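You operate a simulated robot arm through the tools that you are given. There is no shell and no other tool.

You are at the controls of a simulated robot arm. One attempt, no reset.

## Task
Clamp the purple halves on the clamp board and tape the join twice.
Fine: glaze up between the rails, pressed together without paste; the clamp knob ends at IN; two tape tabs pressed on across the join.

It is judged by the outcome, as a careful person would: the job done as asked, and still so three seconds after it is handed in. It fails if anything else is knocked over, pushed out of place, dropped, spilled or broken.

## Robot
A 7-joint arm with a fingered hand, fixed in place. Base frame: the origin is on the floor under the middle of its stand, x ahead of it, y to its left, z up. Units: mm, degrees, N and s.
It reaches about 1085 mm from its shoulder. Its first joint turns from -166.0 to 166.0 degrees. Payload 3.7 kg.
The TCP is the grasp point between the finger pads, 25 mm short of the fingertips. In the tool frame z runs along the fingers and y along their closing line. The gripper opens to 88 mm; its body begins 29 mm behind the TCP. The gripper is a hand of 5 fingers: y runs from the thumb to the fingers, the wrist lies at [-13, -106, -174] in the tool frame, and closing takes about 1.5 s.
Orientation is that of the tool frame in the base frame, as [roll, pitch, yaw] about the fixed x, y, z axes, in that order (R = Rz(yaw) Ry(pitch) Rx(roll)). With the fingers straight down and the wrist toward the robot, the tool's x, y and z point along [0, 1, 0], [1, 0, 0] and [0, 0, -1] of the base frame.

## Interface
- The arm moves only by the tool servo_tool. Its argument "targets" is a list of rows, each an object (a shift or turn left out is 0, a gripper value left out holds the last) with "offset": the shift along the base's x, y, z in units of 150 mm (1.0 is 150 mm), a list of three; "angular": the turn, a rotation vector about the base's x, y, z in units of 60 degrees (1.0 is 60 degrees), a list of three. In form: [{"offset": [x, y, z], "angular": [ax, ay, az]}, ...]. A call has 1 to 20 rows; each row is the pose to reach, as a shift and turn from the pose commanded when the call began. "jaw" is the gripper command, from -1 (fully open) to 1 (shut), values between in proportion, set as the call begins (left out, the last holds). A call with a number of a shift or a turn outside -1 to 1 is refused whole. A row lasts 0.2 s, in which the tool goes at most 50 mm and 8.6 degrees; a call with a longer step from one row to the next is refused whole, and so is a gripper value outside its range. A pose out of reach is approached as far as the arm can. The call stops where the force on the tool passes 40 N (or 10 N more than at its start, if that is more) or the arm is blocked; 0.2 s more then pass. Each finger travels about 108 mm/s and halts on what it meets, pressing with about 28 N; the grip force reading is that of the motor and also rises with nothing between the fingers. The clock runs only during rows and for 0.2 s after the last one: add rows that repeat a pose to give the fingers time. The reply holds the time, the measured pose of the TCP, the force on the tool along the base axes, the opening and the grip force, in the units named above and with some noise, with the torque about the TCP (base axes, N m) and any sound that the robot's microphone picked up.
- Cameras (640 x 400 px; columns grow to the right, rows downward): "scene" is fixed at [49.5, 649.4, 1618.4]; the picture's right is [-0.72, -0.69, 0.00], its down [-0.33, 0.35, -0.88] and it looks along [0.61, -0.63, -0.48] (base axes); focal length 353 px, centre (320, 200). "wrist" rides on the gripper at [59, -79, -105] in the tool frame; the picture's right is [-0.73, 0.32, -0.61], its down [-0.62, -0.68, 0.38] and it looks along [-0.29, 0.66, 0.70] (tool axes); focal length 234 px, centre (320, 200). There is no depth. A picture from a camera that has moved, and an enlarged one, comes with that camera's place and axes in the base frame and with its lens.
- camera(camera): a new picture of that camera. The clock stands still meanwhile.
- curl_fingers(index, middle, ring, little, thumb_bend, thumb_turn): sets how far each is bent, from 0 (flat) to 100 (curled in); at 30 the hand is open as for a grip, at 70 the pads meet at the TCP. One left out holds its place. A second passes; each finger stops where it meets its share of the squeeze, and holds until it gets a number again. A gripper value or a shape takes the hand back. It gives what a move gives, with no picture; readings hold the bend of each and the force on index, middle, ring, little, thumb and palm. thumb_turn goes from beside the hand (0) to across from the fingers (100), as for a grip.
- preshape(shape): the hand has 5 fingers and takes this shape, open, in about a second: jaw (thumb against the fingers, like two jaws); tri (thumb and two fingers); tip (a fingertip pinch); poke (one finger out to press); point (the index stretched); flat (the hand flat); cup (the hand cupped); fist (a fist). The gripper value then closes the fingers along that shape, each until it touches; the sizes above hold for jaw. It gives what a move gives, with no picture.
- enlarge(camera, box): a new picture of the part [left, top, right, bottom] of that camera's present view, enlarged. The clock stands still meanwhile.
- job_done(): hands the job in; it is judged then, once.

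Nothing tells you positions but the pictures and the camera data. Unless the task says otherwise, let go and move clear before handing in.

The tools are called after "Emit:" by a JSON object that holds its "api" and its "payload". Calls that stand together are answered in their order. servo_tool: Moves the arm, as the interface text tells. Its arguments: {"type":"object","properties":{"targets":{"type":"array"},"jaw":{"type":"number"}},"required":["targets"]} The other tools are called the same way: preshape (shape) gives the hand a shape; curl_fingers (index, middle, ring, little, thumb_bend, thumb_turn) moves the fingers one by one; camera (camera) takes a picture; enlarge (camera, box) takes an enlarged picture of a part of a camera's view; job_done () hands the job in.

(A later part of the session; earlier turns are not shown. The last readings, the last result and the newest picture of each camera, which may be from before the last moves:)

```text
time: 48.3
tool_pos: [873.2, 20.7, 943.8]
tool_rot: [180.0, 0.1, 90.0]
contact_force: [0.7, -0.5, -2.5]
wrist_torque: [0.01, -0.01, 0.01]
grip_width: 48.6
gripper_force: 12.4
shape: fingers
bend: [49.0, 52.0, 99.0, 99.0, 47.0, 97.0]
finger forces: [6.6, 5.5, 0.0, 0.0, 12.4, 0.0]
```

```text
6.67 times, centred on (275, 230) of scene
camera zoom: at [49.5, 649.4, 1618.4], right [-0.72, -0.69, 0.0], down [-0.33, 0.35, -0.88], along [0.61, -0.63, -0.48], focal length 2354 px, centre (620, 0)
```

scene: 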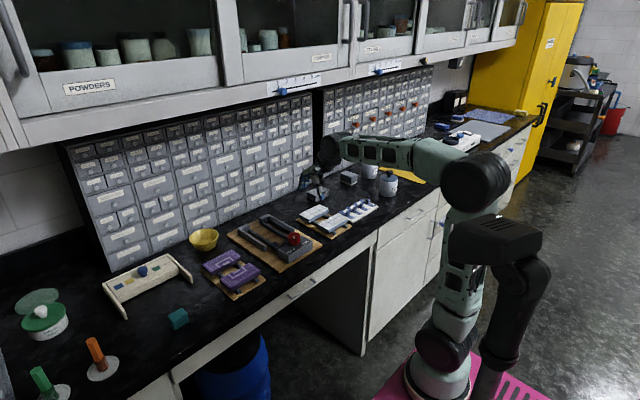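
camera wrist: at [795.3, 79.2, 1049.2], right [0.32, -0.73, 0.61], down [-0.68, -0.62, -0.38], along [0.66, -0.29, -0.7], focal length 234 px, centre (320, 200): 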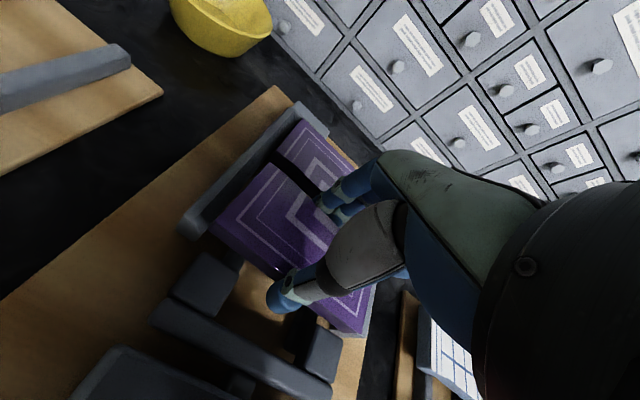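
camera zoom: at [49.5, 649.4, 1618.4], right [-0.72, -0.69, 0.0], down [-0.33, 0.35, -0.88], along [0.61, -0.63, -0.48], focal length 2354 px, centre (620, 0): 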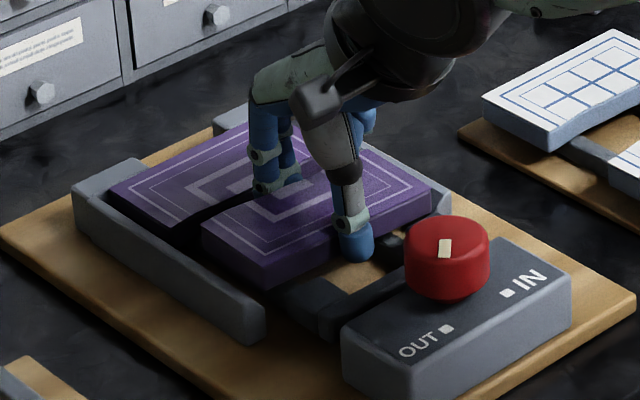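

Emit:
{"api": "enlarge", "payload": {"camera": "wrist", "box": [240, 110, 380, 230]}}

Emit:
{"api": "enlarge", "payload": {"camera": "wrist", "box": [260, 250, 400, 370]}}

Emit:
{"api": "enlarge", "payload": {"camera": "wrist", "box": [160, 160, 300, 280]}}

```text
3.33 times, centred on (310, 170) of wrist
camera zoom: at [795.3, 79.2, 1049.2], right [0.32, -0.73, 0.61], down [-0.68, -0.62, -0.38], along [0.66, -0.29, -0.7], focal length 781 px, centre (353, 300)
```

zoom: 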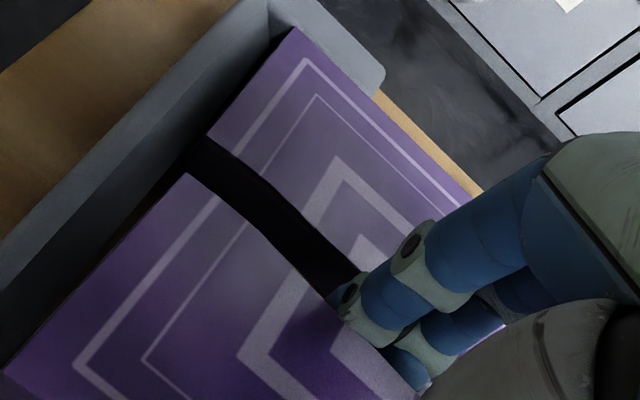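

```text
3.33 times, centred on (330, 310) of wrist
camera zoom: at [795.3, 79.2, 1049.2], right [0.32, -0.73, 0.61], down [-0.68, -0.62, -0.38], along [0.66, -0.29, -0.7], focal length 781 px, centre (287, -167)
```

zoom: 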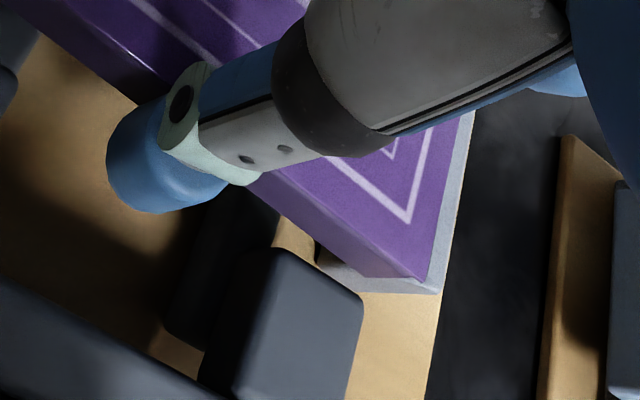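

```text
3.33 times, centred on (230, 220) of wrist
camera zoom: at [795.3, 79.2, 1049.2], right [0.32, -0.73, 0.61], down [-0.68, -0.62, -0.38], along [0.66, -0.29, -0.7], focal length 781 px, centre (620, 133)
```

zoom: 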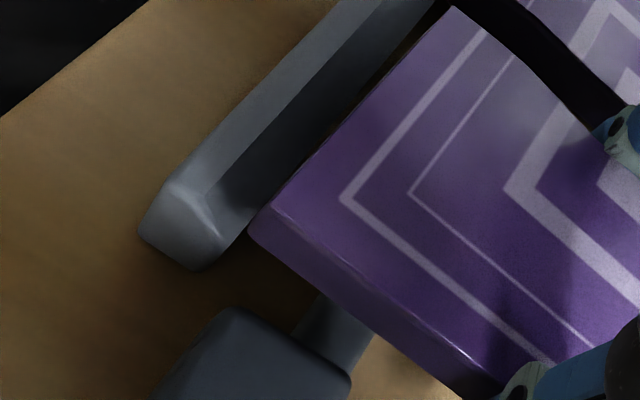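

The gap between the halves has room for the fingers. Lowering the last bit now.

Emit:
{"api": "servo_tool", "payload": {"targets": [{"offset": [0, 0, -0.03]}, {"offset": [0, 0, -0.06]}, {"offset": [0, 0, -0.08]}, {"offset": [0, 0, -0.08]}]}}

Emit:
{"api": "servo_tool", "payload": {"targets": [{"offset": [0, 0, -0.01]}, {"offset": [0, 0, -0.015]}, {"offset": [0, 0, -0.015]}]}}

Emit:
{"api": "camera", "payload": {"camera": "wrist"}}

Emit:
{"api": "enlarge", "payload": {"camera": "wrist", "box": [240, 110, 380, 230]}}

Emit:
{"api": "enlarge", "payload": {"camera": "scene", "box": [235, 200, 315, 260]}}

```text
time: 49.3
tool_pos: [872.7, 21.5, 932.8]
tool_rot: [-180.0, 0.0, 90.1]
contact_force: [0.2, 0.5, -1.4]
wrist_torque: [-0.03, -0.03, 0.01]
grip_width: 48.6
gripper_force: 12.1
shape: fingers
bend: [49.0, 52.0, 99.0, 99.0, 47.0, 97.0]
finger forces: [6.6, 5.7, 0.0, 0.0, 12.1, 0.1]
```

```text
time: 50.1
tool_pos: [873.6, 19.7, 929.7]
tool_rot: [179.9, 0.1, 90.0]
contact_force: [0.6, 0.4, 4.5]
wrist_torque: [-0.01, -0.17, 0.01]
grip_width: 48.8
gripper_force: 13.1
shape: fingers
bend: [50.0, 52.0, 99.0, 99.0, 47.0, 97.0]
finger forces: [6.8, 6.0, 0.0, 0.1, 12.7, 0.0]
```

```text
taken
camera wrist: at [795.4, 79.0, 1035.4], right [0.32, -0.73, 0.61], down [-0.68, -0.62, -0.38], along [0.66, -0.29, -0.7], focal length 234 px, centre (320, 200)
```

wrist: 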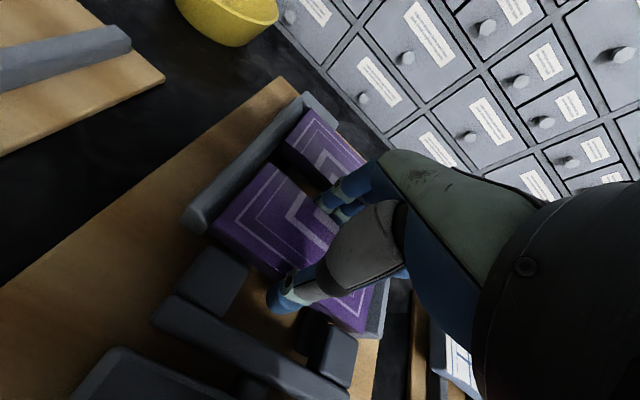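

```text
3.33 times, centred on (310, 170) of wrist
camera zoom: at [795.4, 79.0, 1035.4], right [0.32, -0.73, 0.61], down [-0.68, -0.62, -0.38], along [0.66, -0.29, -0.7], focal length 781 px, centre (353, 300)
```

zoom: 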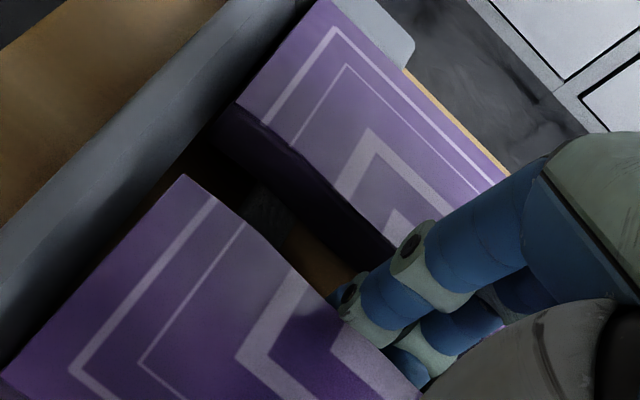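

```text
6.67 times, centred on (275, 230) of scene
camera zoom: at [49.5, 649.4, 1618.4], right [-0.72, -0.69, 0.0], down [-0.33, 0.35, -0.88], along [0.61, -0.63, -0.48], focal length 2354 px, centre (620, 0)
```

zoom: 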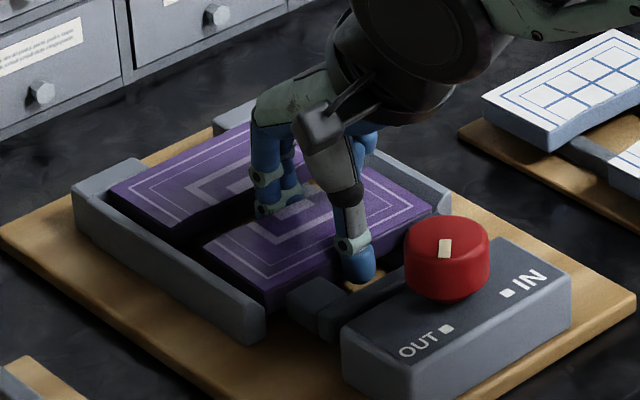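

Half A rests on the runners. I'll release with small finger openings so I don't shove half B, then lift.

Emit:
{"api": "curl_fingers", "payload": {"index": 43, "middle": 43, "thumb_bend": 38}}

Emit:
{"api": "servo_tool", "payload": {"targets": [{"offset": [0, 0, 0.02]}, {"offset": [0, 0, 0.04]}, {"offset": [0, 0, 0.07]}, {"offset": [0, 0, 0.12]}, {"offset": [0, 0, 0.2]}, {"offset": [0, 0, 0.3]}, {"offset": [0, 0, 0.4]}, {"offset": [0, 0, 0.4]}]}}

Emit:
{"api": "camera", "payload": {"camera": "wrist"}}

Emit:
{"api": "enlarge", "payload": {"camera": "scene", "box": [235, 200, 315, 260]}}

```text
time: 51.1
tool_pos: [873.0, 19.6, 930.5]
tool_rot: [-180.0, 0.1, 90.0]
contact_force: [0.4, -0.3, -0.5]
wrist_torque: [-0.03, 0.02, -0.01]
grip_width: 62.3
gripper_force: 0.1
shape: fingers
bend: [43.0, 43.0, 99.0, 99.0, 38.0, 98.0]
finger forces: [0.1, 0.0, 0.0, 0.0, 0.1, 0.1]
```

```text
time: 52.9
tool_pos: [874.4, 18.9, 989.9]
tool_rot: [180.0, 0.0, 90.0]
contact_force: [-0.4, -0.9, 0.1]
wrist_torque: [0.01, 0.0, 0.01]
grip_width: 62.0
gripper_force: 0.0
shape: fingers
bend: [43.0, 43.0, 99.0, 99.0, 38.0, 98.0]
finger forces: [0.1, 0.0, 0.0, 0.0, 0.1, 0.0]
```

```text
taken
camera wrist: at [795.6, 78.9, 1095.4], right [0.32, -0.73, 0.61], down [-0.68, -0.62, -0.38], along [0.66, -0.29, -0.7], focal length 234 px, centre (320, 200)
```

wrist: 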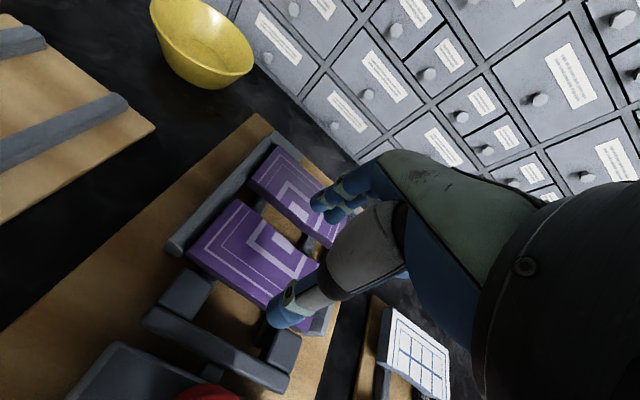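

```text
6.67 times, centred on (275, 230) of scene
camera zoom: at [49.5, 649.4, 1618.4], right [-0.72, -0.69, 0.0], down [-0.33, 0.35, -0.88], along [0.61, -0.63, -0.48], focal length 2354 px, centre (620, 0)
```

zoom: 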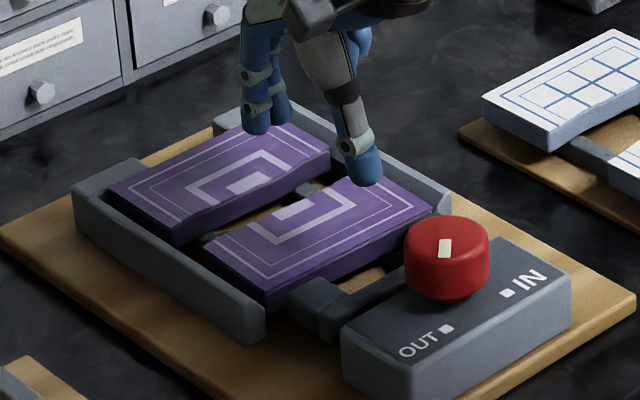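

Both halves are between the rails, glaze up, with about 25 mm between them. I'll curl the index and middle away and use just the thumb to nudge half A against half B.

Emit:
{"api": "curl_fingers", "payload": {"index": 99, "middle": 99, "thumb_bend": 36}}

Emit:
{"api": "enlarge", "payload": {"camera": "scene", "box": [235, 190, 325, 260]}}

Emit:
{"api": "camera", "payload": {"camera": "wrist"}}

```text
time: 53.9
tool_pos: [873.9, 20.3, 990.1]
tool_rot: [180.0, 0.0, 90.0]
contact_force: [1.0, -0.4, 0.0]
wrist_torque: [0.03, 0.01, -0.03]
grip_width: 48.0
gripper_force: 0.0
shape: fingers
bend: [99.0, 99.0, 99.0, 99.0, 36.0, 98.0]
finger forces: [0.0, 0.0, 0.1, 0.0, 0.0, 0.0]
```

```text
5.71 times, centred on (280, 225) of scene
camera zoom: at [49.5, 649.4, 1618.4], right [-0.72, -0.69, 0.0], down [-0.33, 0.35, -0.88], along [0.61, -0.63, -0.48], focal length 2018 px, centre (549, 57)
```

zoom: 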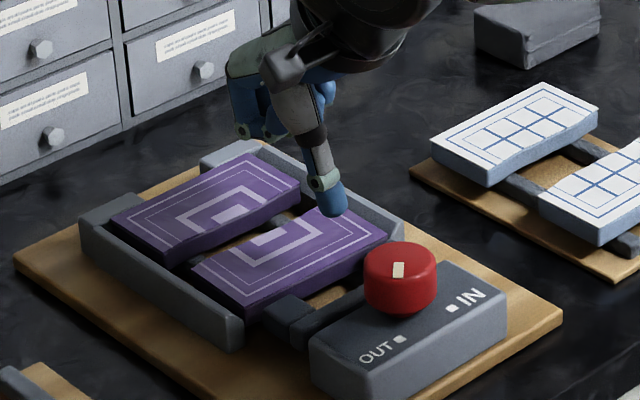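

```text
taken
camera wrist: at [795.6, 78.9, 1095.3], right [0.32, -0.73, 0.61], down [-0.68, -0.62, -0.38], along [0.66, -0.29, -0.7], focal length 234 px, centre (320, 200)
```

wrist: 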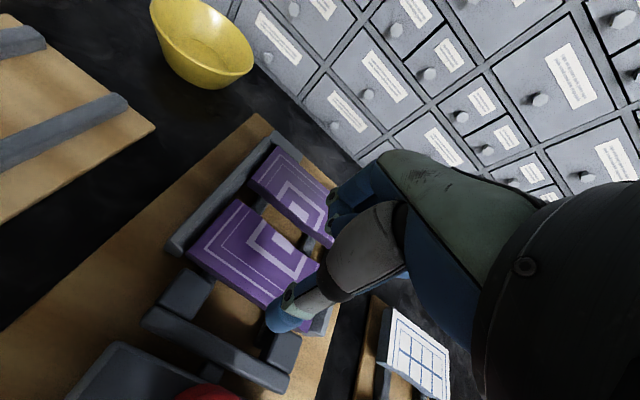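

Emit:
{"api": "servo_tool", "payload": {"targets": [{"offset": [0, 0, -0.1]}, {"offset": [0, 0, -0.2]}, {"offset": [0, 0, -0.28]}, {"offset": [0, 0, -0.34]}, {"offset": [0, 0, -0.37]}, {"offset": [0, 0, -0.37]}]}}

Emit:
{"api": "enlarge", "payload": {"camera": "scene", "box": [235, 200, 315, 260]}}

Emit:
{"api": "camera", "payload": {"camera": "wrist"}}

```text
time: 55.3
tool_pos: [873.7, 20.4, 934.3]
tool_rot: [180.0, 0.0, 90.0]
contact_force: [-0.5, -1.0, -0.3]
wrist_torque: [0.0, 0.0, -0.02]
grip_width: 48.3
gripper_force: 0.1
shape: fingers
bend: [99.0, 99.0, 99.0, 99.0, 36.0, 98.0]
finger forces: [0.0, 0.0, 0.0, 0.0, 0.1, 0.0]
```

```text
6.67 times, centred on (275, 230) of scene
camera zoom: at [49.5, 649.4, 1618.4], right [-0.72, -0.69, 0.0], down [-0.33, 0.35, -0.88], along [0.61, -0.63, -0.48], focal length 2354 px, centre (620, 0)
```

zoom: 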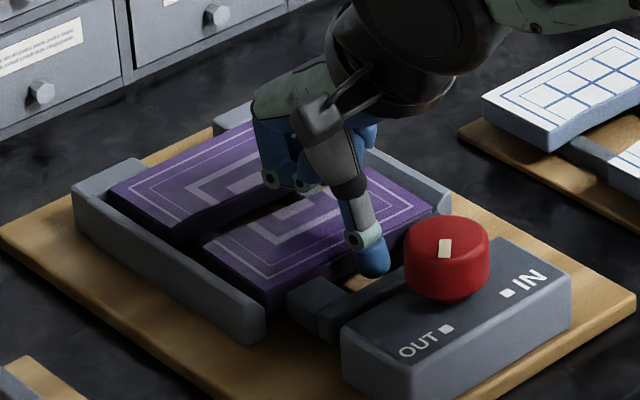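

```text
taken
camera wrist: at [795.7, 79.0, 1039.6], right [0.32, -0.73, 0.61], down [-0.68, -0.62, -0.38], along [0.66, -0.29, -0.7], focal length 234 px, centre (320, 200)
```

wrist: 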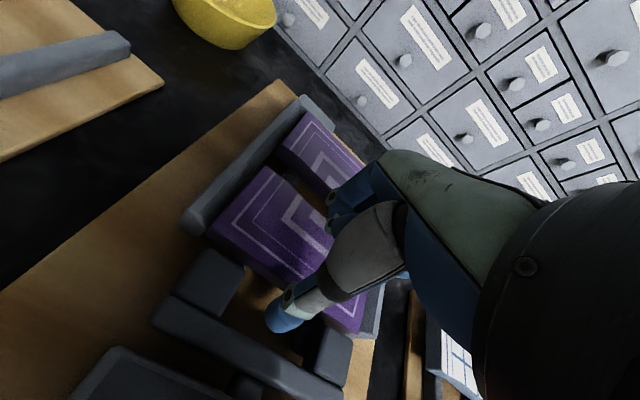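

Emit:
{"api": "servo_tool", "payload": {"targets": [{"offset": [0.02, 0, 0]}, {"offset": [0.04, 0, 0]}, {"offset": [0.06, 0, 0]}, {"offset": [0.08, 0, 0]}, {"offset": [0.08, 0, 0]}]}}

Emit:
{"api": "servo_tool", "payload": {"targets": [{"offset": [0.02, 0, 0]}, {"offset": [0.04, 0, 0]}, {"offset": [0.05, 0, 0]}, {"offset": [0.05, 0, 0]}]}}

Emit:
{"api": "camera", "payload": {"camera": "wrist"}}

Emit:
{"api": "enlarge", "payload": {"camera": "wrist", "box": [200, 100, 380, 260]}}

```text
time: 56.5
tool_pos: [885.4, 19.3, 932.3]
tool_rot: [-179.9, -0.1, 90.0]
contact_force: [-0.6, 0.0, 0.5]
wrist_torque: [-0.03, 0.02, -0.04]
grip_width: 48.5
gripper_force: 0.4
shape: fingers
bend: [99.0, 99.0, 99.0, 99.0, 35.0, 98.0]
finger forces: [0.1, 0.1, 0.1, 0.0, 0.9, 0.0]
```

```text
time: 57.5
tool_pos: [894.8, 20.9, 934.5]
tool_rot: [180.0, -0.1, 90.0]
contact_force: [-1.3, 1.5, 0.0]
wrist_torque: [-0.01, 0.0, -0.01]
grip_width: 49.3
gripper_force: 0.2
shape: fingers
bend: [99.0, 99.0, 99.0, 99.0, 35.0, 98.0]
finger forces: [0.1, 0.0, 0.0, 0.0, 0.7, 0.0]
```

```text
taken
camera wrist: at [815.5, 79.1, 1039.9], right [0.32, -0.73, 0.61], down [-0.68, -0.62, -0.38], along [0.66, -0.29, -0.7], focal length 234 px, centre (320, 200)
```

wrist: 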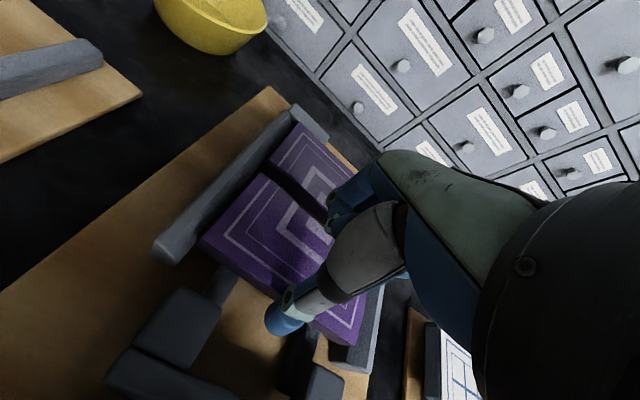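

```text
2.50 times, centred on (290, 180) of wrist
camera zoom: at [815.5, 79.1, 1039.9], right [0.32, -0.73, 0.61], down [-0.68, -0.62, -0.38], along [0.66, -0.29, -0.7], focal length 585 px, centre (395, 250)
```

zoom: 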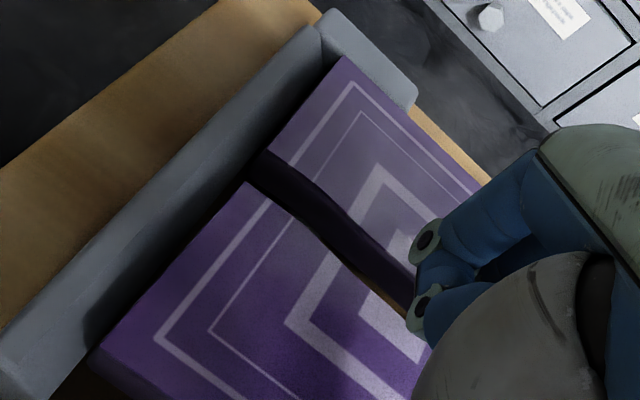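

Emit:
{"api": "servo_tool", "payload": {"targets": [{"offset": [0.02, 0, 0]}, {"offset": [0.04, 0, 0]}, {"offset": [0.06, 0, 0]}, {"offset": [0.07, 0, 0]}, {"offset": [0.07, 0, 0]}]}}

Emit:
{"api": "enlarge", "payload": {"camera": "wrist", "box": [200, 100, 380, 260]}}

```text
time: 58.7
tool_pos: [903.3, 20.5, 933.6]
tool_rot: [-179.9, 0.1, 90.0]
contact_force: [-0.5, 0.3, 0.4]
wrist_torque: [0.03, 0.0, 0.0]
grip_width: 48.8
gripper_force: 0.3
shape: fingers
bend: [99.0, 99.0, 99.0, 99.0, 35.0, 98.0]
finger forces: [0.0, 0.0, 0.0, 0.0, 0.9, 0.1]
```

```text
2.50 times, centred on (290, 180) of wrist
camera zoom: at [825.4, 79.2, 1039.6], right [0.32, -0.73, 0.61], down [-0.68, -0.62, -0.38], along [0.66, -0.29, -0.7], focal length 585 px, centre (395, 250)
```

zoom: 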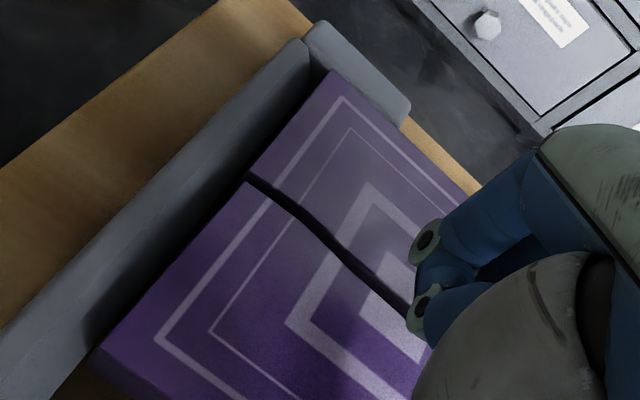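

Emit:
{"api": "servo_tool", "payload": {"targets": [{"offset": [0.01, 0, 0]}, {"offset": [0.02, 0, 0]}, {"offset": [0.025, 0, 0]}, {"offset": [0.025, 0, 0]}]}}

Emit:
{"api": "enlarge", "payload": {"camera": "wrist", "box": [200, 100, 380, 260]}}

Emit:
{"api": "enlarge", "payload": {"camera": "scene", "box": [235, 200, 315, 260]}}

```text
time: 59.7
tool_pos: [907.0, 19.8, 934.0]
tool_rot: [-180.0, 0.1, 90.0]
contact_force: [-0.7, -0.7, -0.1]
wrist_torque: [-0.02, 0.02, -0.01]
grip_width: 49.1
gripper_force: 0.8
shape: fingers
bend: [99.0, 99.0, 99.0, 99.0, 35.0, 98.0]
finger forces: [0.0, 0.0, 0.0, 0.1, 1.1, 0.0]
```

```text
2.50 times, centred on (290, 180) of wrist
camera zoom: at [829.2, 79.0, 1039.7], right [0.32, -0.73, 0.61], down [-0.68, -0.62, -0.38], along [0.66, -0.29, -0.7], focal length 585 px, centre (395, 250)
```

zoom: 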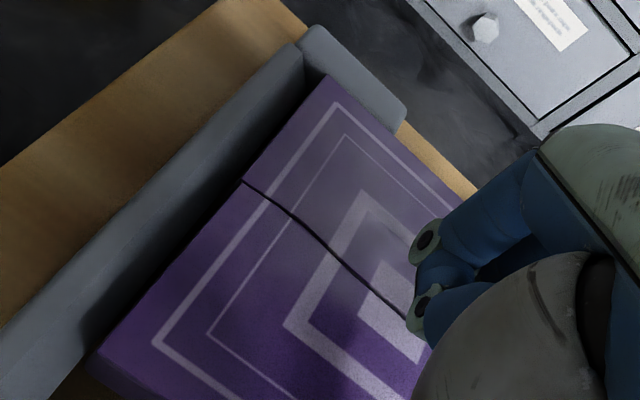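

```text
6.67 times, centred on (275, 230) of scene
camera zoom: at [49.5, 649.4, 1618.4], right [-0.72, -0.69, 0.0], down [-0.33, 0.35, -0.88], along [0.61, -0.63, -0.48], focal length 2354 px, centre (620, 0)
```

zoom: 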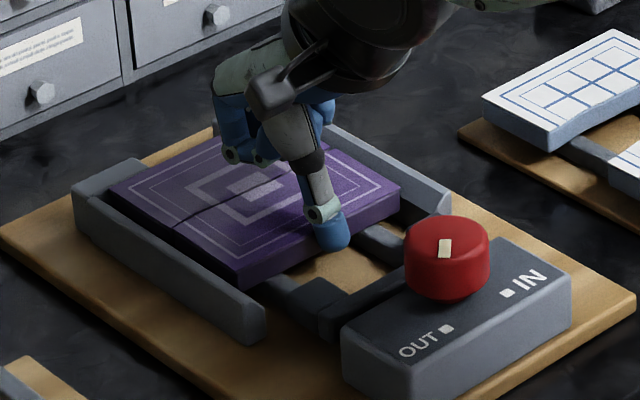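

Emit:
{"api": "servo_tool", "payload": {"targets": [{"offset": [0.01, 0, 0]}, {"offset": [0.02, 0, 0]}, {"offset": [0.025, 0, 0]}, {"offset": [0.025, 0, 0]}]}}

Emit:
{"api": "enlarge", "payload": {"camera": "wrist", "box": [200, 100, 380, 260]}}

```text
time: 60.7
tool_pos: [911.5, 20.4, 934.0]
tool_rot: [180.0, 0.0, 90.0]
contact_force: [-1.9, 0.8, 0.5]
wrist_torque: [0.01, 0.07, 0.02]
grip_width: 49.8
gripper_force: 1.7
shape: fingers
bend: [99.0, 99.0, 99.0, 99.0, 33.0, 99.0]
finger forces: [0.0, 0.0, 0.0, 0.0, 2.5, 0.0]
```

```text
2.50 times, centred on (290, 180) of wrist
camera zoom: at [833.0, 78.9, 1039.6], right [0.32, -0.73, 0.61], down [-0.68, -0.62, -0.38], along [0.66, -0.29, -0.7], focal length 585 px, centre (395, 250)
```

zoom: 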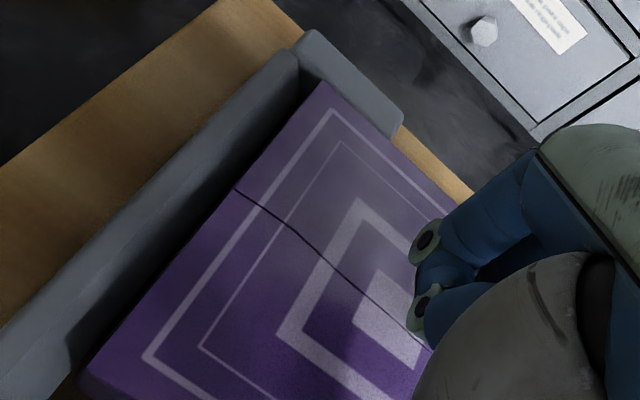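

The two halves now meet cleanly and the pattern lines up. I'll back off, raise, and take a close look at the knob.

Emit:
{"api": "servo_tool", "payload": {"targets": [{"offset": [-0.02, 0, 0]}, {"offset": [-0.04, 0, 0]}, {"offset": [-0.05, 0, 0.06]}, {"offset": [-0.05, 0, 0.2]}, {"offset": [-0.05, 0, 0.4]}, {"offset": [-0.05, 0, 0.6]}, {"offset": [-0.2, -0.1, 0.7]}, {"offset": [-0.4, -0.2, 0.7]}, {"offset": [-0.6, -0.3, 0.7]}, {"offset": [-0.8, -0.4, 0.7]}, {"offset": [-1.0, -0.5, 0.7]}, {"offset": [-1.0, -0.5, 0.7]}]}}

Emit:
{"api": "servo_tool", "payload": {"targets": [{"offset": [-0.15, -0.05, 0]}, {"offset": [-0.3, -0.1, 0]}, {"offset": [-0.35, -0.12, 0]}, {"offset": [-0.35, -0.12, 0]}]}}

Emit:
{"api": "camera", "payload": {"camera": "wrist"}}

Emit:
{"api": "enlarge", "payload": {"camera": "wrist", "box": [140, 90, 300, 220]}}

Emit:
{"api": "enlarge", "payload": {"camera": "scene", "box": [240, 205, 320, 265]}}

```text
time: 63.3
tool_pos: [761.3, -54.0, 1038.9]
tool_rot: [-179.9, 0.1, 90.0]
contact_force: [-0.4, -0.9, -0.3]
wrist_torque: [0.0, -0.01, -0.04]
grip_width: 48.5
gripper_force: 0.0
shape: fingers
bend: [99.0, 99.0, 99.0, 99.0, 36.0, 99.0]
finger forces: [0.0, 0.0, 0.0, 0.0, 0.0, 0.1]
```

```text
time: 64.3
tool_pos: [708.4, -72.8, 1039.6]
tool_rot: [-180.0, -0.1, 90.0]
contact_force: [-0.2, -0.4, 0.1]
wrist_torque: [0.0, 0.0, 0.0]
grip_width: 48.4
gripper_force: 0.1
shape: fingers
bend: [99.0, 99.0, 99.0, 99.0, 36.0, 99.0]
finger forces: [0.1, 0.0, 0.0, 0.0, 0.0, 0.1]
```

```text
taken
camera wrist: at [630.9, -14.0, 1144.5], right [0.32, -0.73, 0.61], down [-0.68, -0.62, -0.38], along [0.66, -0.29, -0.7], focal length 234 px, centre (320, 200)
```

wrist: 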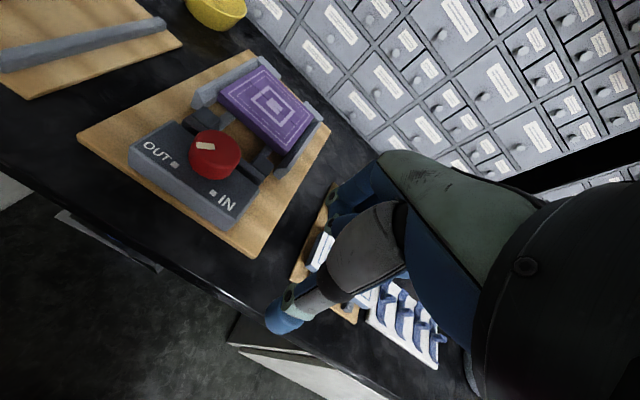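

```text
3.08 times, centred on (220, 155) of wrist
camera zoom: at [630.9, -14.0, 1144.5], right [0.32, -0.73, 0.61], down [-0.68, -0.62, -0.38], along [0.66, -0.29, -0.7], focal length 720 px, centre (628, 338)
```

zoom: 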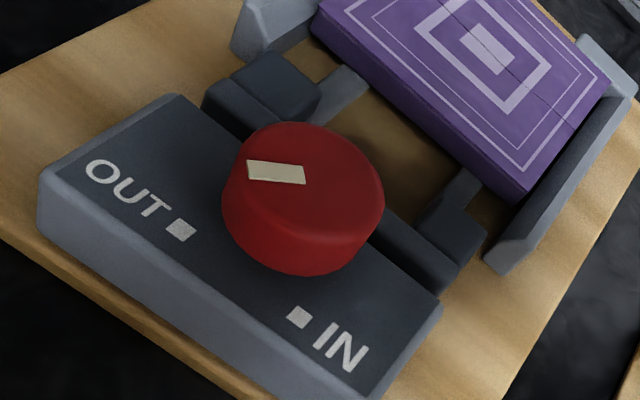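

```text
6.67 times, centred on (280, 235) of scene
camera zoom: at [49.5, 649.4, 1618.4], right [-0.72, -0.69, 0.0], down [-0.33, 0.35, -0.88], along [0.61, -0.63, -0.48], focal length 2354 px, centre (587, -33)
```

zoom: 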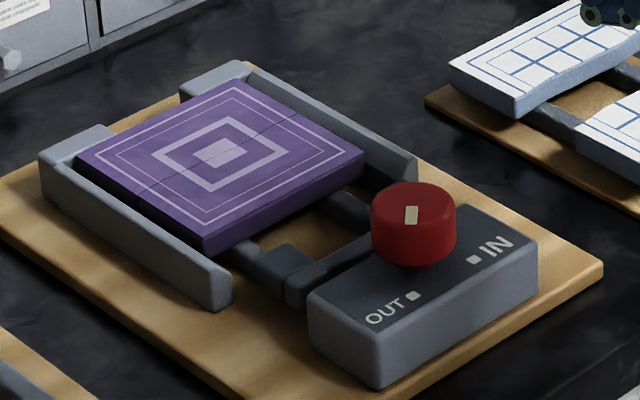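

The tile pair looks right. The knob axis is at about (771, 21), its top at z≈960 and the block top at z≈929; it needs +90° from OUT to IN. I'll pre-rotate the hand -45° above the knob with the fingers open.

Emit:
{"api": "curl_fingers", "payload": {"index": 36, "middle": 36, "thumb_bend": 36}}

Emit:
{"api": "servo_tool", "payload": {"targets": [{"offset": [0.05, 0.08, 0], "angular": [0, 0, -0.09]}, {"offset": [0.1, 0.16, 0], "angular": [0, 0, -0.18]}, {"offset": [0.15, 0.24, 0], "angular": [0, 0, -0.27]}, {"offset": [0.2, 0.32, 0], "angular": [0, 0, -0.36]}, {"offset": [0.25, 0.4, 0], "angular": [0, 0, -0.45]}, {"offset": [0.3, 0.48, 0], "angular": [0, 0, -0.54]}, {"offset": [0.36, 0.56, 0], "angular": [0, 0, -0.63]}, {"offset": [0.418, 0.627, 0], "angular": [0, 0, -0.72]}, {"offset": [0.418, 0.627, 0], "angular": [0, 0, -0.75]}, {"offset": [0.418, 0.627, 0], "angular": [0, 0, -0.75]}]}}

Emit:
{"api": "camera", "payload": {"camera": "wrist"}}

Emit:
{"api": "camera", "payload": {"camera": "scene"}}

```text
time: 65.3
tool_pos: [708.9, -72.4, 1039.6]
tool_rot: [-180.0, 0.0, 90.0]
contact_force: [0.3, 0.0, 0.0]
wrist_torque: [-0.01, -0.03, 0.0]
grip_width: 72.1
gripper_force: 0.0
shape: fingers
bend: [36.0, 36.0, 99.0, 99.0, 36.0, 99.0]
finger forces: [0.0, 0.0, 0.1, 0.0, 0.0, 0.0]
```

```text
time: 67.5
tool_pos: [772.6, 22.1, 1039.1]
tool_rot: [180.0, 0.0, 45.0]
contact_force: [0.4, -0.5, 0.0]
wrist_torque: [0.06, 0.01, 0.02]
grip_width: 72.3
gripper_force: 0.0
shape: fingers
bend: [36.0, 36.0, 99.0, 99.0, 36.0, 99.0]
finger forces: [0.1, 0.0, 0.0, 0.0, 0.0, 0.0]
```

```text
taken
camera wrist: at [757.8, 119.1, 1144.3], right [-0.29, -0.74, 0.61], down [-0.92, 0.04, -0.38], along [0.26, -0.67, -0.7], focal length 234 px, centre (320, 200)
```

wrist: 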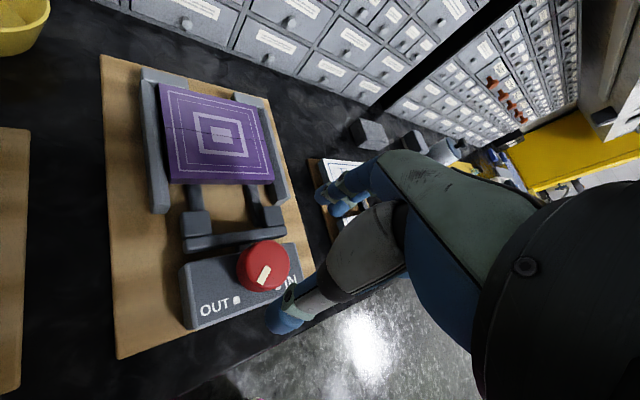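

```text
taken
```

scene: 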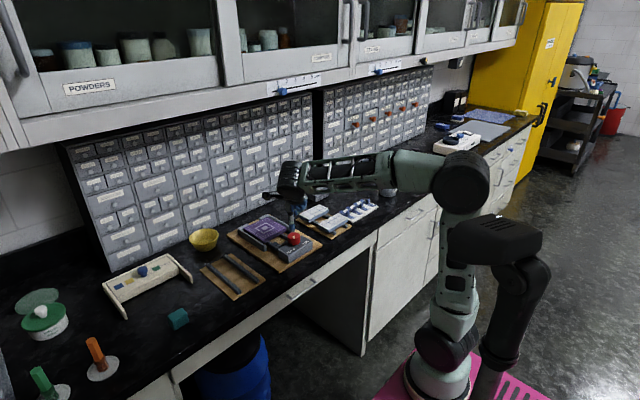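

Emit:
{"api": "enlarge", "payload": {"camera": "wrist", "box": [170, 210, 330, 340]}}

Emit:
{"api": "enlarge", "payload": {"camera": "scene", "box": [260, 180, 340, 260]}}

```text
3.08 times, centred on (250, 275) of wrist
camera zoom: at [757.8, 119.1, 1144.3], right [-0.29, -0.74, 0.61], down [-0.92, 0.04, -0.38], along [0.26, -0.67, -0.7], focal length 720 px, centre (535, -31)
```

zoom: 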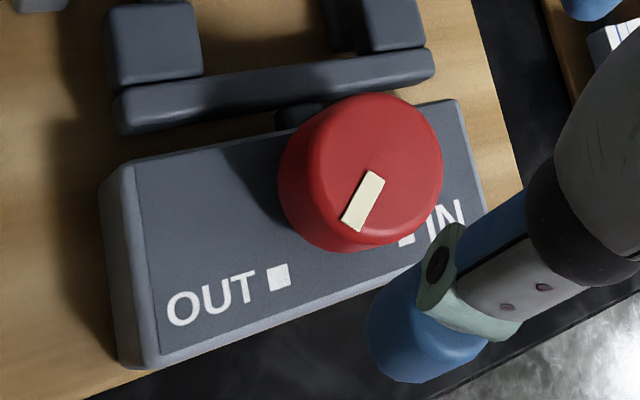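

```text
5.00 times, centred on (300, 220) of scene
camera zoom: at [49.5, 649.4, 1618.4], right [-0.72, -0.69, 0.0], down [-0.33, 0.35, -0.88], along [0.61, -0.63, -0.48], focal length 1766 px, centre (420, 100)
```

zoom: 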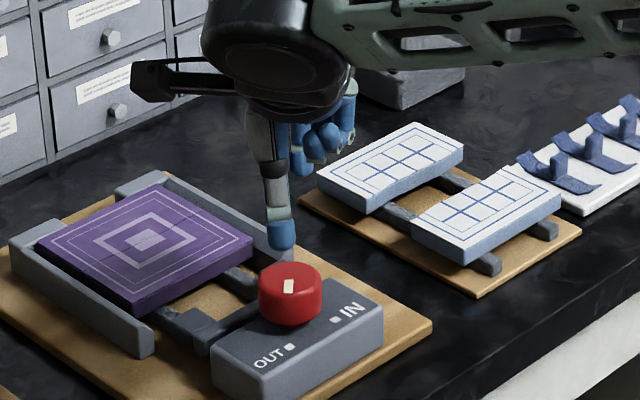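

The knob axis is directly under the TCP. Lowering around it now.

Emit:
{"api": "servo_tool", "payload": {"targets": [{"offset": [0, -0.005, -0.12]}, {"offset": [0, -0.005, -0.24]}, {"offset": [0, -0.005, -0.36]}, {"offset": [0, -0.005, -0.44]}, {"offset": [0, -0.005, -0.5]}, {"offset": [0, -0.005, -0.52]}, {"offset": [0, -0.005, -0.52]}]}}

Emit:
{"api": "enlarge", "payload": {"camera": "wrist", "box": [200, 140, 400, 340]}}

Emit:
{"api": "enlarge", "payload": {"camera": "scene", "box": [260, 200, 330, 260]}}

```text
time: 69.1
tool_pos: [770.8, 21.0, 961.7]
tool_rot: [-179.9, -0.1, 45.0]
contact_force: [0.4, 0.1, -0.2]
wrist_torque: [0.01, -0.03, -0.01]
grip_width: 72.3
gripper_force: 0.2
shape: fingers
bend: [36.0, 36.0, 99.0, 99.0, 36.0, 99.0]
finger forces: [0.0, 0.1, 0.0, 0.0, 0.0, 0.1]
```

```text
2.00 times, centred on (300, 240) of wrist
camera zoom: at [758.0, 118.1, 1066.8], right [-0.29, -0.74, 0.61], down [-0.92, 0.04, -0.38], along [0.26, -0.67, -0.7], focal length 468 px, centre (360, 120)
```

zoom: 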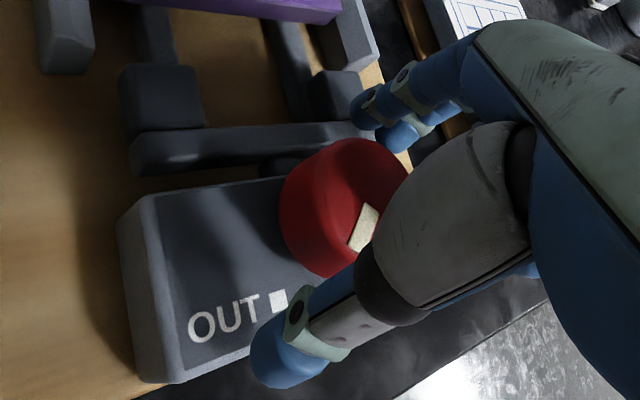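

```text
6.67 times, centred on (295, 230) of scene
camera zoom: at [49.5, 649.4, 1618.4], right [-0.72, -0.69, 0.0], down [-0.33, 0.35, -0.88], along [0.61, -0.63, -0.48], focal length 2354 px, centre (487, 0)
```

zoom: 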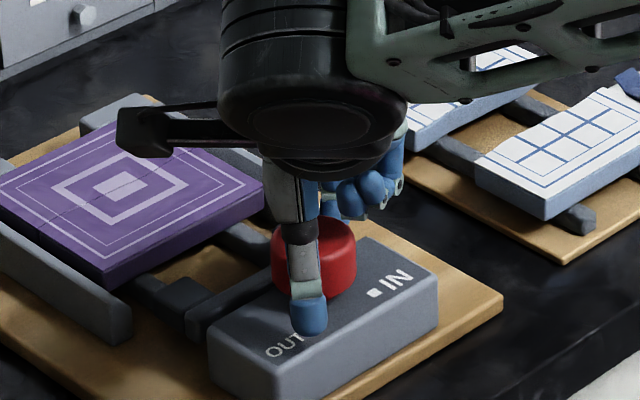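

Emit:
{"api": "curl_fingers", "payload": {"index": 47, "middle": 47, "thumb_bend": 47}}

Emit:
{"api": "curl_fingers", "payload": {"index": 56, "middle": 56, "thumb_bend": 56}}

Emit:
{"api": "enlarge", "payload": {"camera": "wrist", "box": [200, 140, 400, 340]}}

```text
time: 70.1
tool_pos: [770.6, 21.3, 961.0]
tool_rot: [-179.9, 0.0, 45.0]
contact_force: [0.8, -0.3, -0.1]
wrist_torque: [-0.02, 0.01, -0.01]
grip_width: 48.5
gripper_force: 0.1
shape: fingers
bend: [47.0, 47.0, 99.0, 99.0, 47.0, 99.0]
finger forces: [0.0, 0.0, 0.0, 0.0, 0.1, 0.1]
```

```text
time: 71.1
tool_pos: [771.6, 20.8, 962.1]
tool_rot: [-179.9, 0.0, 44.9]
contact_force: [0.7, -0.7, 0.0]
wrist_torque: [0.01, -0.05, 0.04]
grip_width: 35.5
gripper_force: 2.8
shape: fingers
bend: [53.0, 54.0, 99.0, 99.0, 53.0, 99.0]
finger forces: [1.8, 1.6, 0.0, 0.0, 1.9, 0.1]
```

```text
2.00 times, centred on (300, 240) of wrist
camera zoom: at [758.0, 118.0, 1067.0], right [-0.29, -0.74, 0.61], down [-0.92, 0.04, -0.38], along [0.26, -0.67, -0.7], focal length 468 px, centre (360, 120)
```

zoom: 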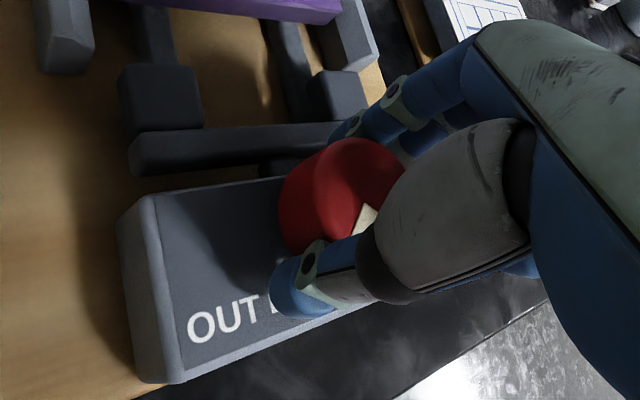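

Emit:
{"api": "curl_fingers", "payload": {"index": 78, "middle": 78, "thumb_bend": 80}}

Emit:
{"api": "enlarge", "payload": {"camera": "wrist", "box": [200, 140, 400, 340]}}

```text
time: 72.1
tool_pos: [771.4, 19.9, 960.8]
tool_rot: [-179.9, 0.0, 45.0]
contact_force: [5.5, -7.3, 0.9]
wrist_torque: [-0.22, -0.18, 0.04]
grip_width: 32.9
gripper_force: 14.2
shape: fingers
bend: [55.0, 58.0, 99.0, 99.0, 56.0, 98.0]
finger forces: [10.0, 8.4, 0.0, 0.1, 10.2, 0.0]
```

```text
2.00 times, centred on (300, 240) of wrist
camera zoom: at [758.3, 117.5, 1066.9], right [-0.29, -0.74, 0.61], down [-0.92, 0.04, -0.38], along [0.26, -0.67, -0.7], focal length 468 px, centre (360, 120)
```

zoom: 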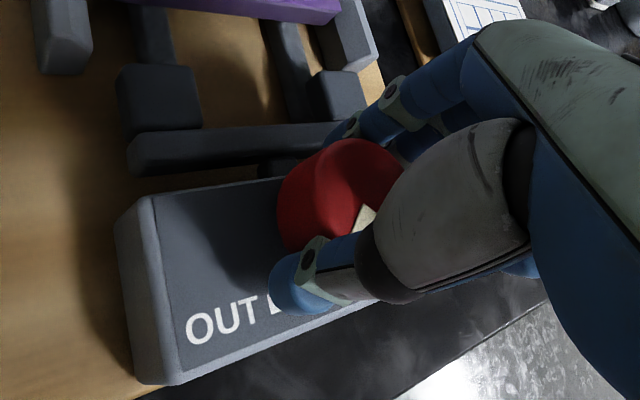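

Emit:
{"api": "curl_fingers", "payload": {"index": 74, "middle": 76, "thumb_bend": 100}}

```text
time: 73.1
tool_pos: [770.8, 20.7, 961.4]
tool_rot: [-180.0, 0.1, 44.9]
contact_force: [-11.1, -0.2, -9.0]
wrist_torque: [-0.2, 0.08, 0.02]
grip_width: 31.8
gripper_force: 21.2
shape: fingers
bend: [53.0, 56.0, 99.0, 99.0, 58.0, 97.0]
finger forces: [8.5, 9.4, 0.0, 0.0, 24.7, 0.0]
```

Emit:
{"api": "curl_fingers", "payload": {"index": 76, "middle": 78, "thumb_bend": 89}}

```text
time: 74.1
tool_pos: [770.9, 21.1, 962.2]
tool_rot: [180.0, 0.0, 45.1]
contact_force: [-6.5, -1.6, -2.4]
wrist_torque: [-0.11, 0.1, 0.02]
grip_width: 31.3
gripper_force: 23.1
shape: fingers
bend: [54.0, 58.0, 99.0, 99.0, 58.0, 97.0]
finger forces: [10.5, 11.2, 0.0, 0.1, 24.2, 0.0]
```

The grip on the knob is balanced at about 22 N. I'll turn the first 15° as a test.

Emit:
{"api": "servo_tool", "payload": {"targets": [{"angular": [0, 0, 0.06]}, {"angular": [0, 0, 0.12]}, {"angular": [0, 0, 0.18]}, {"angular": [0, 0, 0.25]}, {"angular": [0, 0, 0.25]}]}}

Emit:
{"api": "camera", "payload": {"camera": "wrist"}}

Emit:
{"api": "enlarge", "payload": {"camera": "scene", "box": [240, 200, 330, 260]}}

```text
time: 75.3
tool_pos: [770.2, 21.2, 961.3]
tool_rot: [180.0, 0.0, 60.1]
contact_force: [-10.7, -9.9, -1.0]
wrist_torque: [-0.33, 0.14, -0.21]
grip_width: 31.4
gripper_force: 22.8
shape: fingers
bend: [54.0, 58.0, 99.0, 99.0, 59.0, 94.0]
finger forces: [10.6, 12.5, 0.0, 0.1, 22.7, 0.1]
```

```text
taken
camera wrist: at [733.0, 109.9, 1066.7], right [-0.08, -0.79, 0.61], down [-0.9, -0.2, -0.38], along [0.42, -0.58, -0.7], focal length 234 px, centre (320, 200)
```

wrist: 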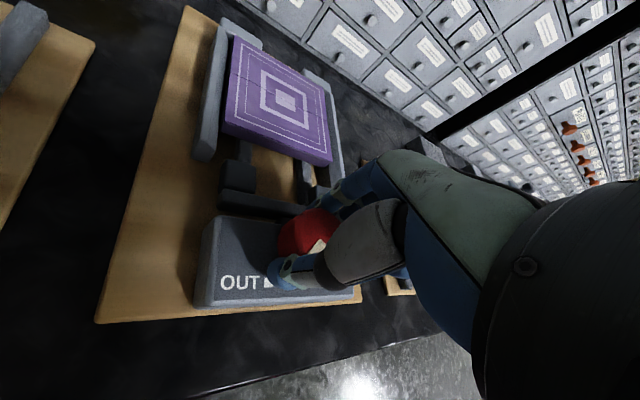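

```text
6.67 times, centred on (285, 230) of scene
camera zoom: at [49.5, 649.4, 1618.4], right [-0.72, -0.69, 0.0], down [-0.33, 0.35, -0.88], along [0.61, -0.63, -0.48], focal length 2354 px, centre (553, 0)
```

zoom: 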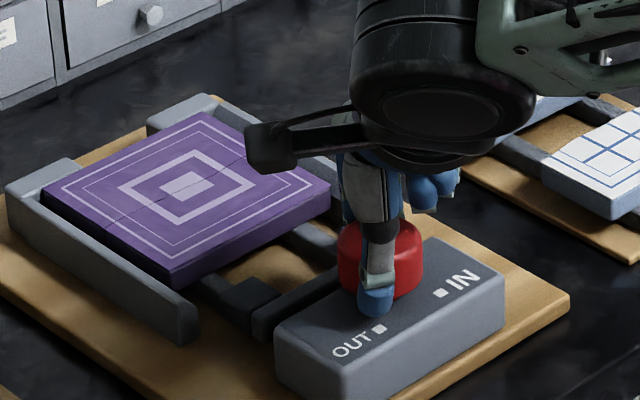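

Emit:
{"api": "enlarge", "payload": {"camera": "wrist", "box": [190, 120, 370, 320]}}

```text
2.00 times, centred on (280, 220) of wrist
camera zoom: at [733.0, 109.9, 1066.7], right [-0.08, -0.79, 0.61], down [-0.9, -0.2, -0.38], along [0.42, -0.58, -0.7], focal length 468 px, centre (400, 160)
```

zoom: 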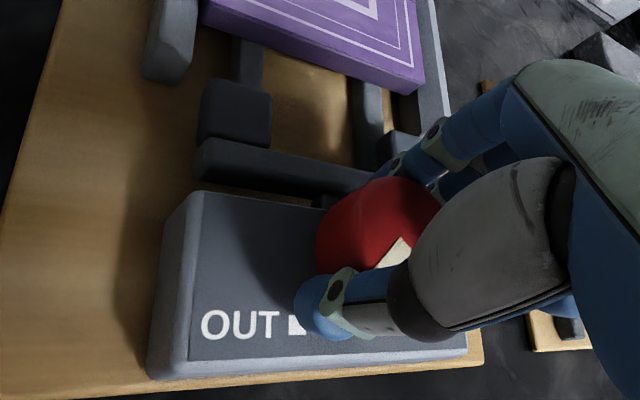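

The knob has only partly followed so far, because the fingers flex. I'll turn further and watch the pointer.

Emit:
{"api": "servo_tool", "payload": {"targets": [{"angular": [0, 0, 0.06]}, {"angular": [0, 0, 0.12]}, {"angular": [0, 0, 0.18]}, {"angular": [0, 0, 0.25]}, {"angular": [0, 0, 0.25]}]}}

Emit:
{"api": "enlarge", "payload": {"camera": "wrist", "box": [190, 120, 370, 320]}}

Emit:
{"api": "enlarge", "payload": {"camera": "scene", "box": [240, 200, 330, 260]}}

```text
time: 76.5
tool_pos: [770.7, 19.9, 961.3]
tool_rot: [-180.0, 0.0, 75.0]
contact_force: [-5.5, -10.3, -3.4]
wrist_torque: [-0.31, 0.05, -0.27]
grip_width: 29.4
gripper_force: 22.5
shape: fingers
bend: [54.0, 59.0, 99.0, 99.0, 62.0, 92.0]
finger forces: [9.2, 14.1, 0.0, 0.0, 21.9, 0.0]
```

```text
2.00 times, centred on (280, 220) of wrist
camera zoom: at [711.4, 97.3, 1066.4], right [0.12, -0.79, 0.61], down [-0.82, -0.43, -0.38], along [0.56, -0.45, -0.7], focal length 468 px, centre (400, 160)
```

zoom: 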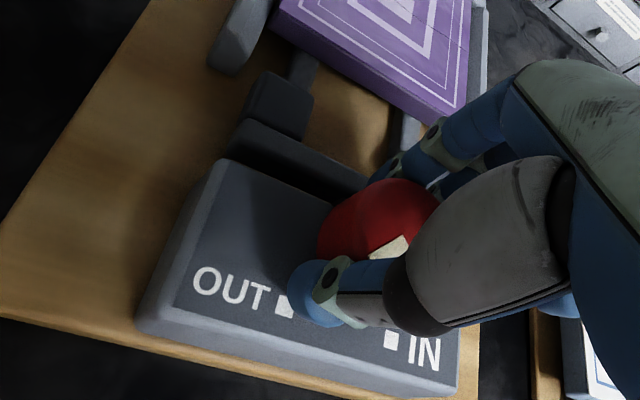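

```text
6.67 times, centred on (285, 230) of scene
camera zoom: at [49.5, 649.4, 1618.4], right [-0.72, -0.69, 0.0], down [-0.33, 0.35, -0.88], along [0.61, -0.63, -0.48], focal length 2354 px, centre (553, 0)
```

zoom: 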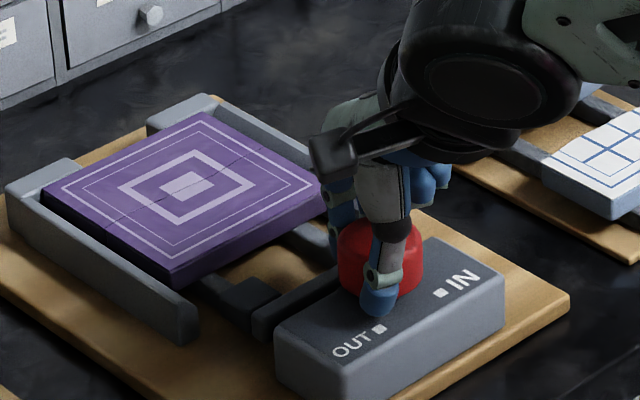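

The pointer hasn't moved: the fingers are flexing and slipping. I'll squeeze harder and test again.

Emit:
{"api": "curl_fingers", "payload": {"index": 100, "middle": 100, "thumb_bend": 100, "thumb_turn": 100}}

Emit:
{"api": "servo_tool", "payload": {"targets": [{"angular": [0, 0, 0.06]}, {"angular": [0, 0, 0.12]}, {"angular": [0, 0, 0.18]}, {"angular": [0, 0, 0.25]}, {"angular": [0, 0, 0.25]}]}}

Emit:
{"api": "enlarge", "payload": {"camera": "wrist", "box": [190, 120, 370, 320]}}

Emit:
{"api": "enlarge", "payload": {"camera": "scene", "box": [240, 200, 330, 260]}}

```text
time: 77.5
tool_pos: [770.8, 20.7, 960.4]
tool_rot: [180.0, 0.0, 75.0]
contact_force: [-6.1, 6.7, -8.1]
wrist_torque: [-0.02, 0.02, -0.08]
grip_width: 27.4
gripper_force: 25.2
shape: fingers
bend: [55.0, 58.0, 99.0, 99.0, 61.0, 94.0]
finger forces: [9.6, 10.9, 0.1, 0.1, 28.3, 0.1]
```

```text
time: 78.7
tool_pos: [772.8, 20.3, 960.9]
tool_rot: [-180.0, 0.0, 90.0]
contact_force: [-2.7, 0.7, -15.8]
wrist_torque: [-0.2, -0.07, -0.31]
grip_width: 26.0
gripper_force: 23.8
shape: fingers
bend: [55.0, 59.0, 99.0, 99.0, 63.0, 91.0]
finger forces: [9.5, 12.3, 0.0, 0.0, 26.4, 0.1]
```

```text
2.00 times, centred on (280, 220) of wrist
camera zoom: at [693.9, 79.1, 1066.0], right [0.32, -0.73, 0.61], down [-0.68, -0.62, -0.38], along [0.66, -0.29, -0.7], focal length 468 px, centre (400, 160)
```

zoom: 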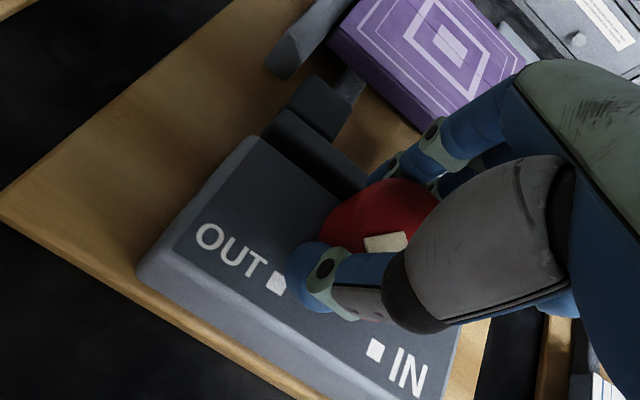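

```text
6.67 times, centred on (285, 230) of scene
camera zoom: at [49.5, 649.4, 1618.4], right [-0.72, -0.69, 0.0], down [-0.33, 0.35, -0.88], along [0.61, -0.63, -0.48], focal length 2354 px, centre (553, 0)
```

zoom: 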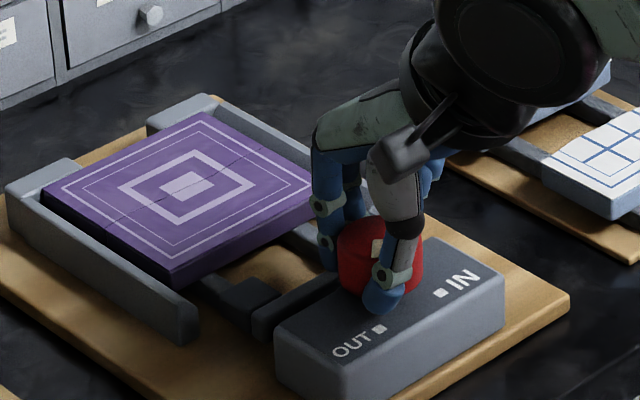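

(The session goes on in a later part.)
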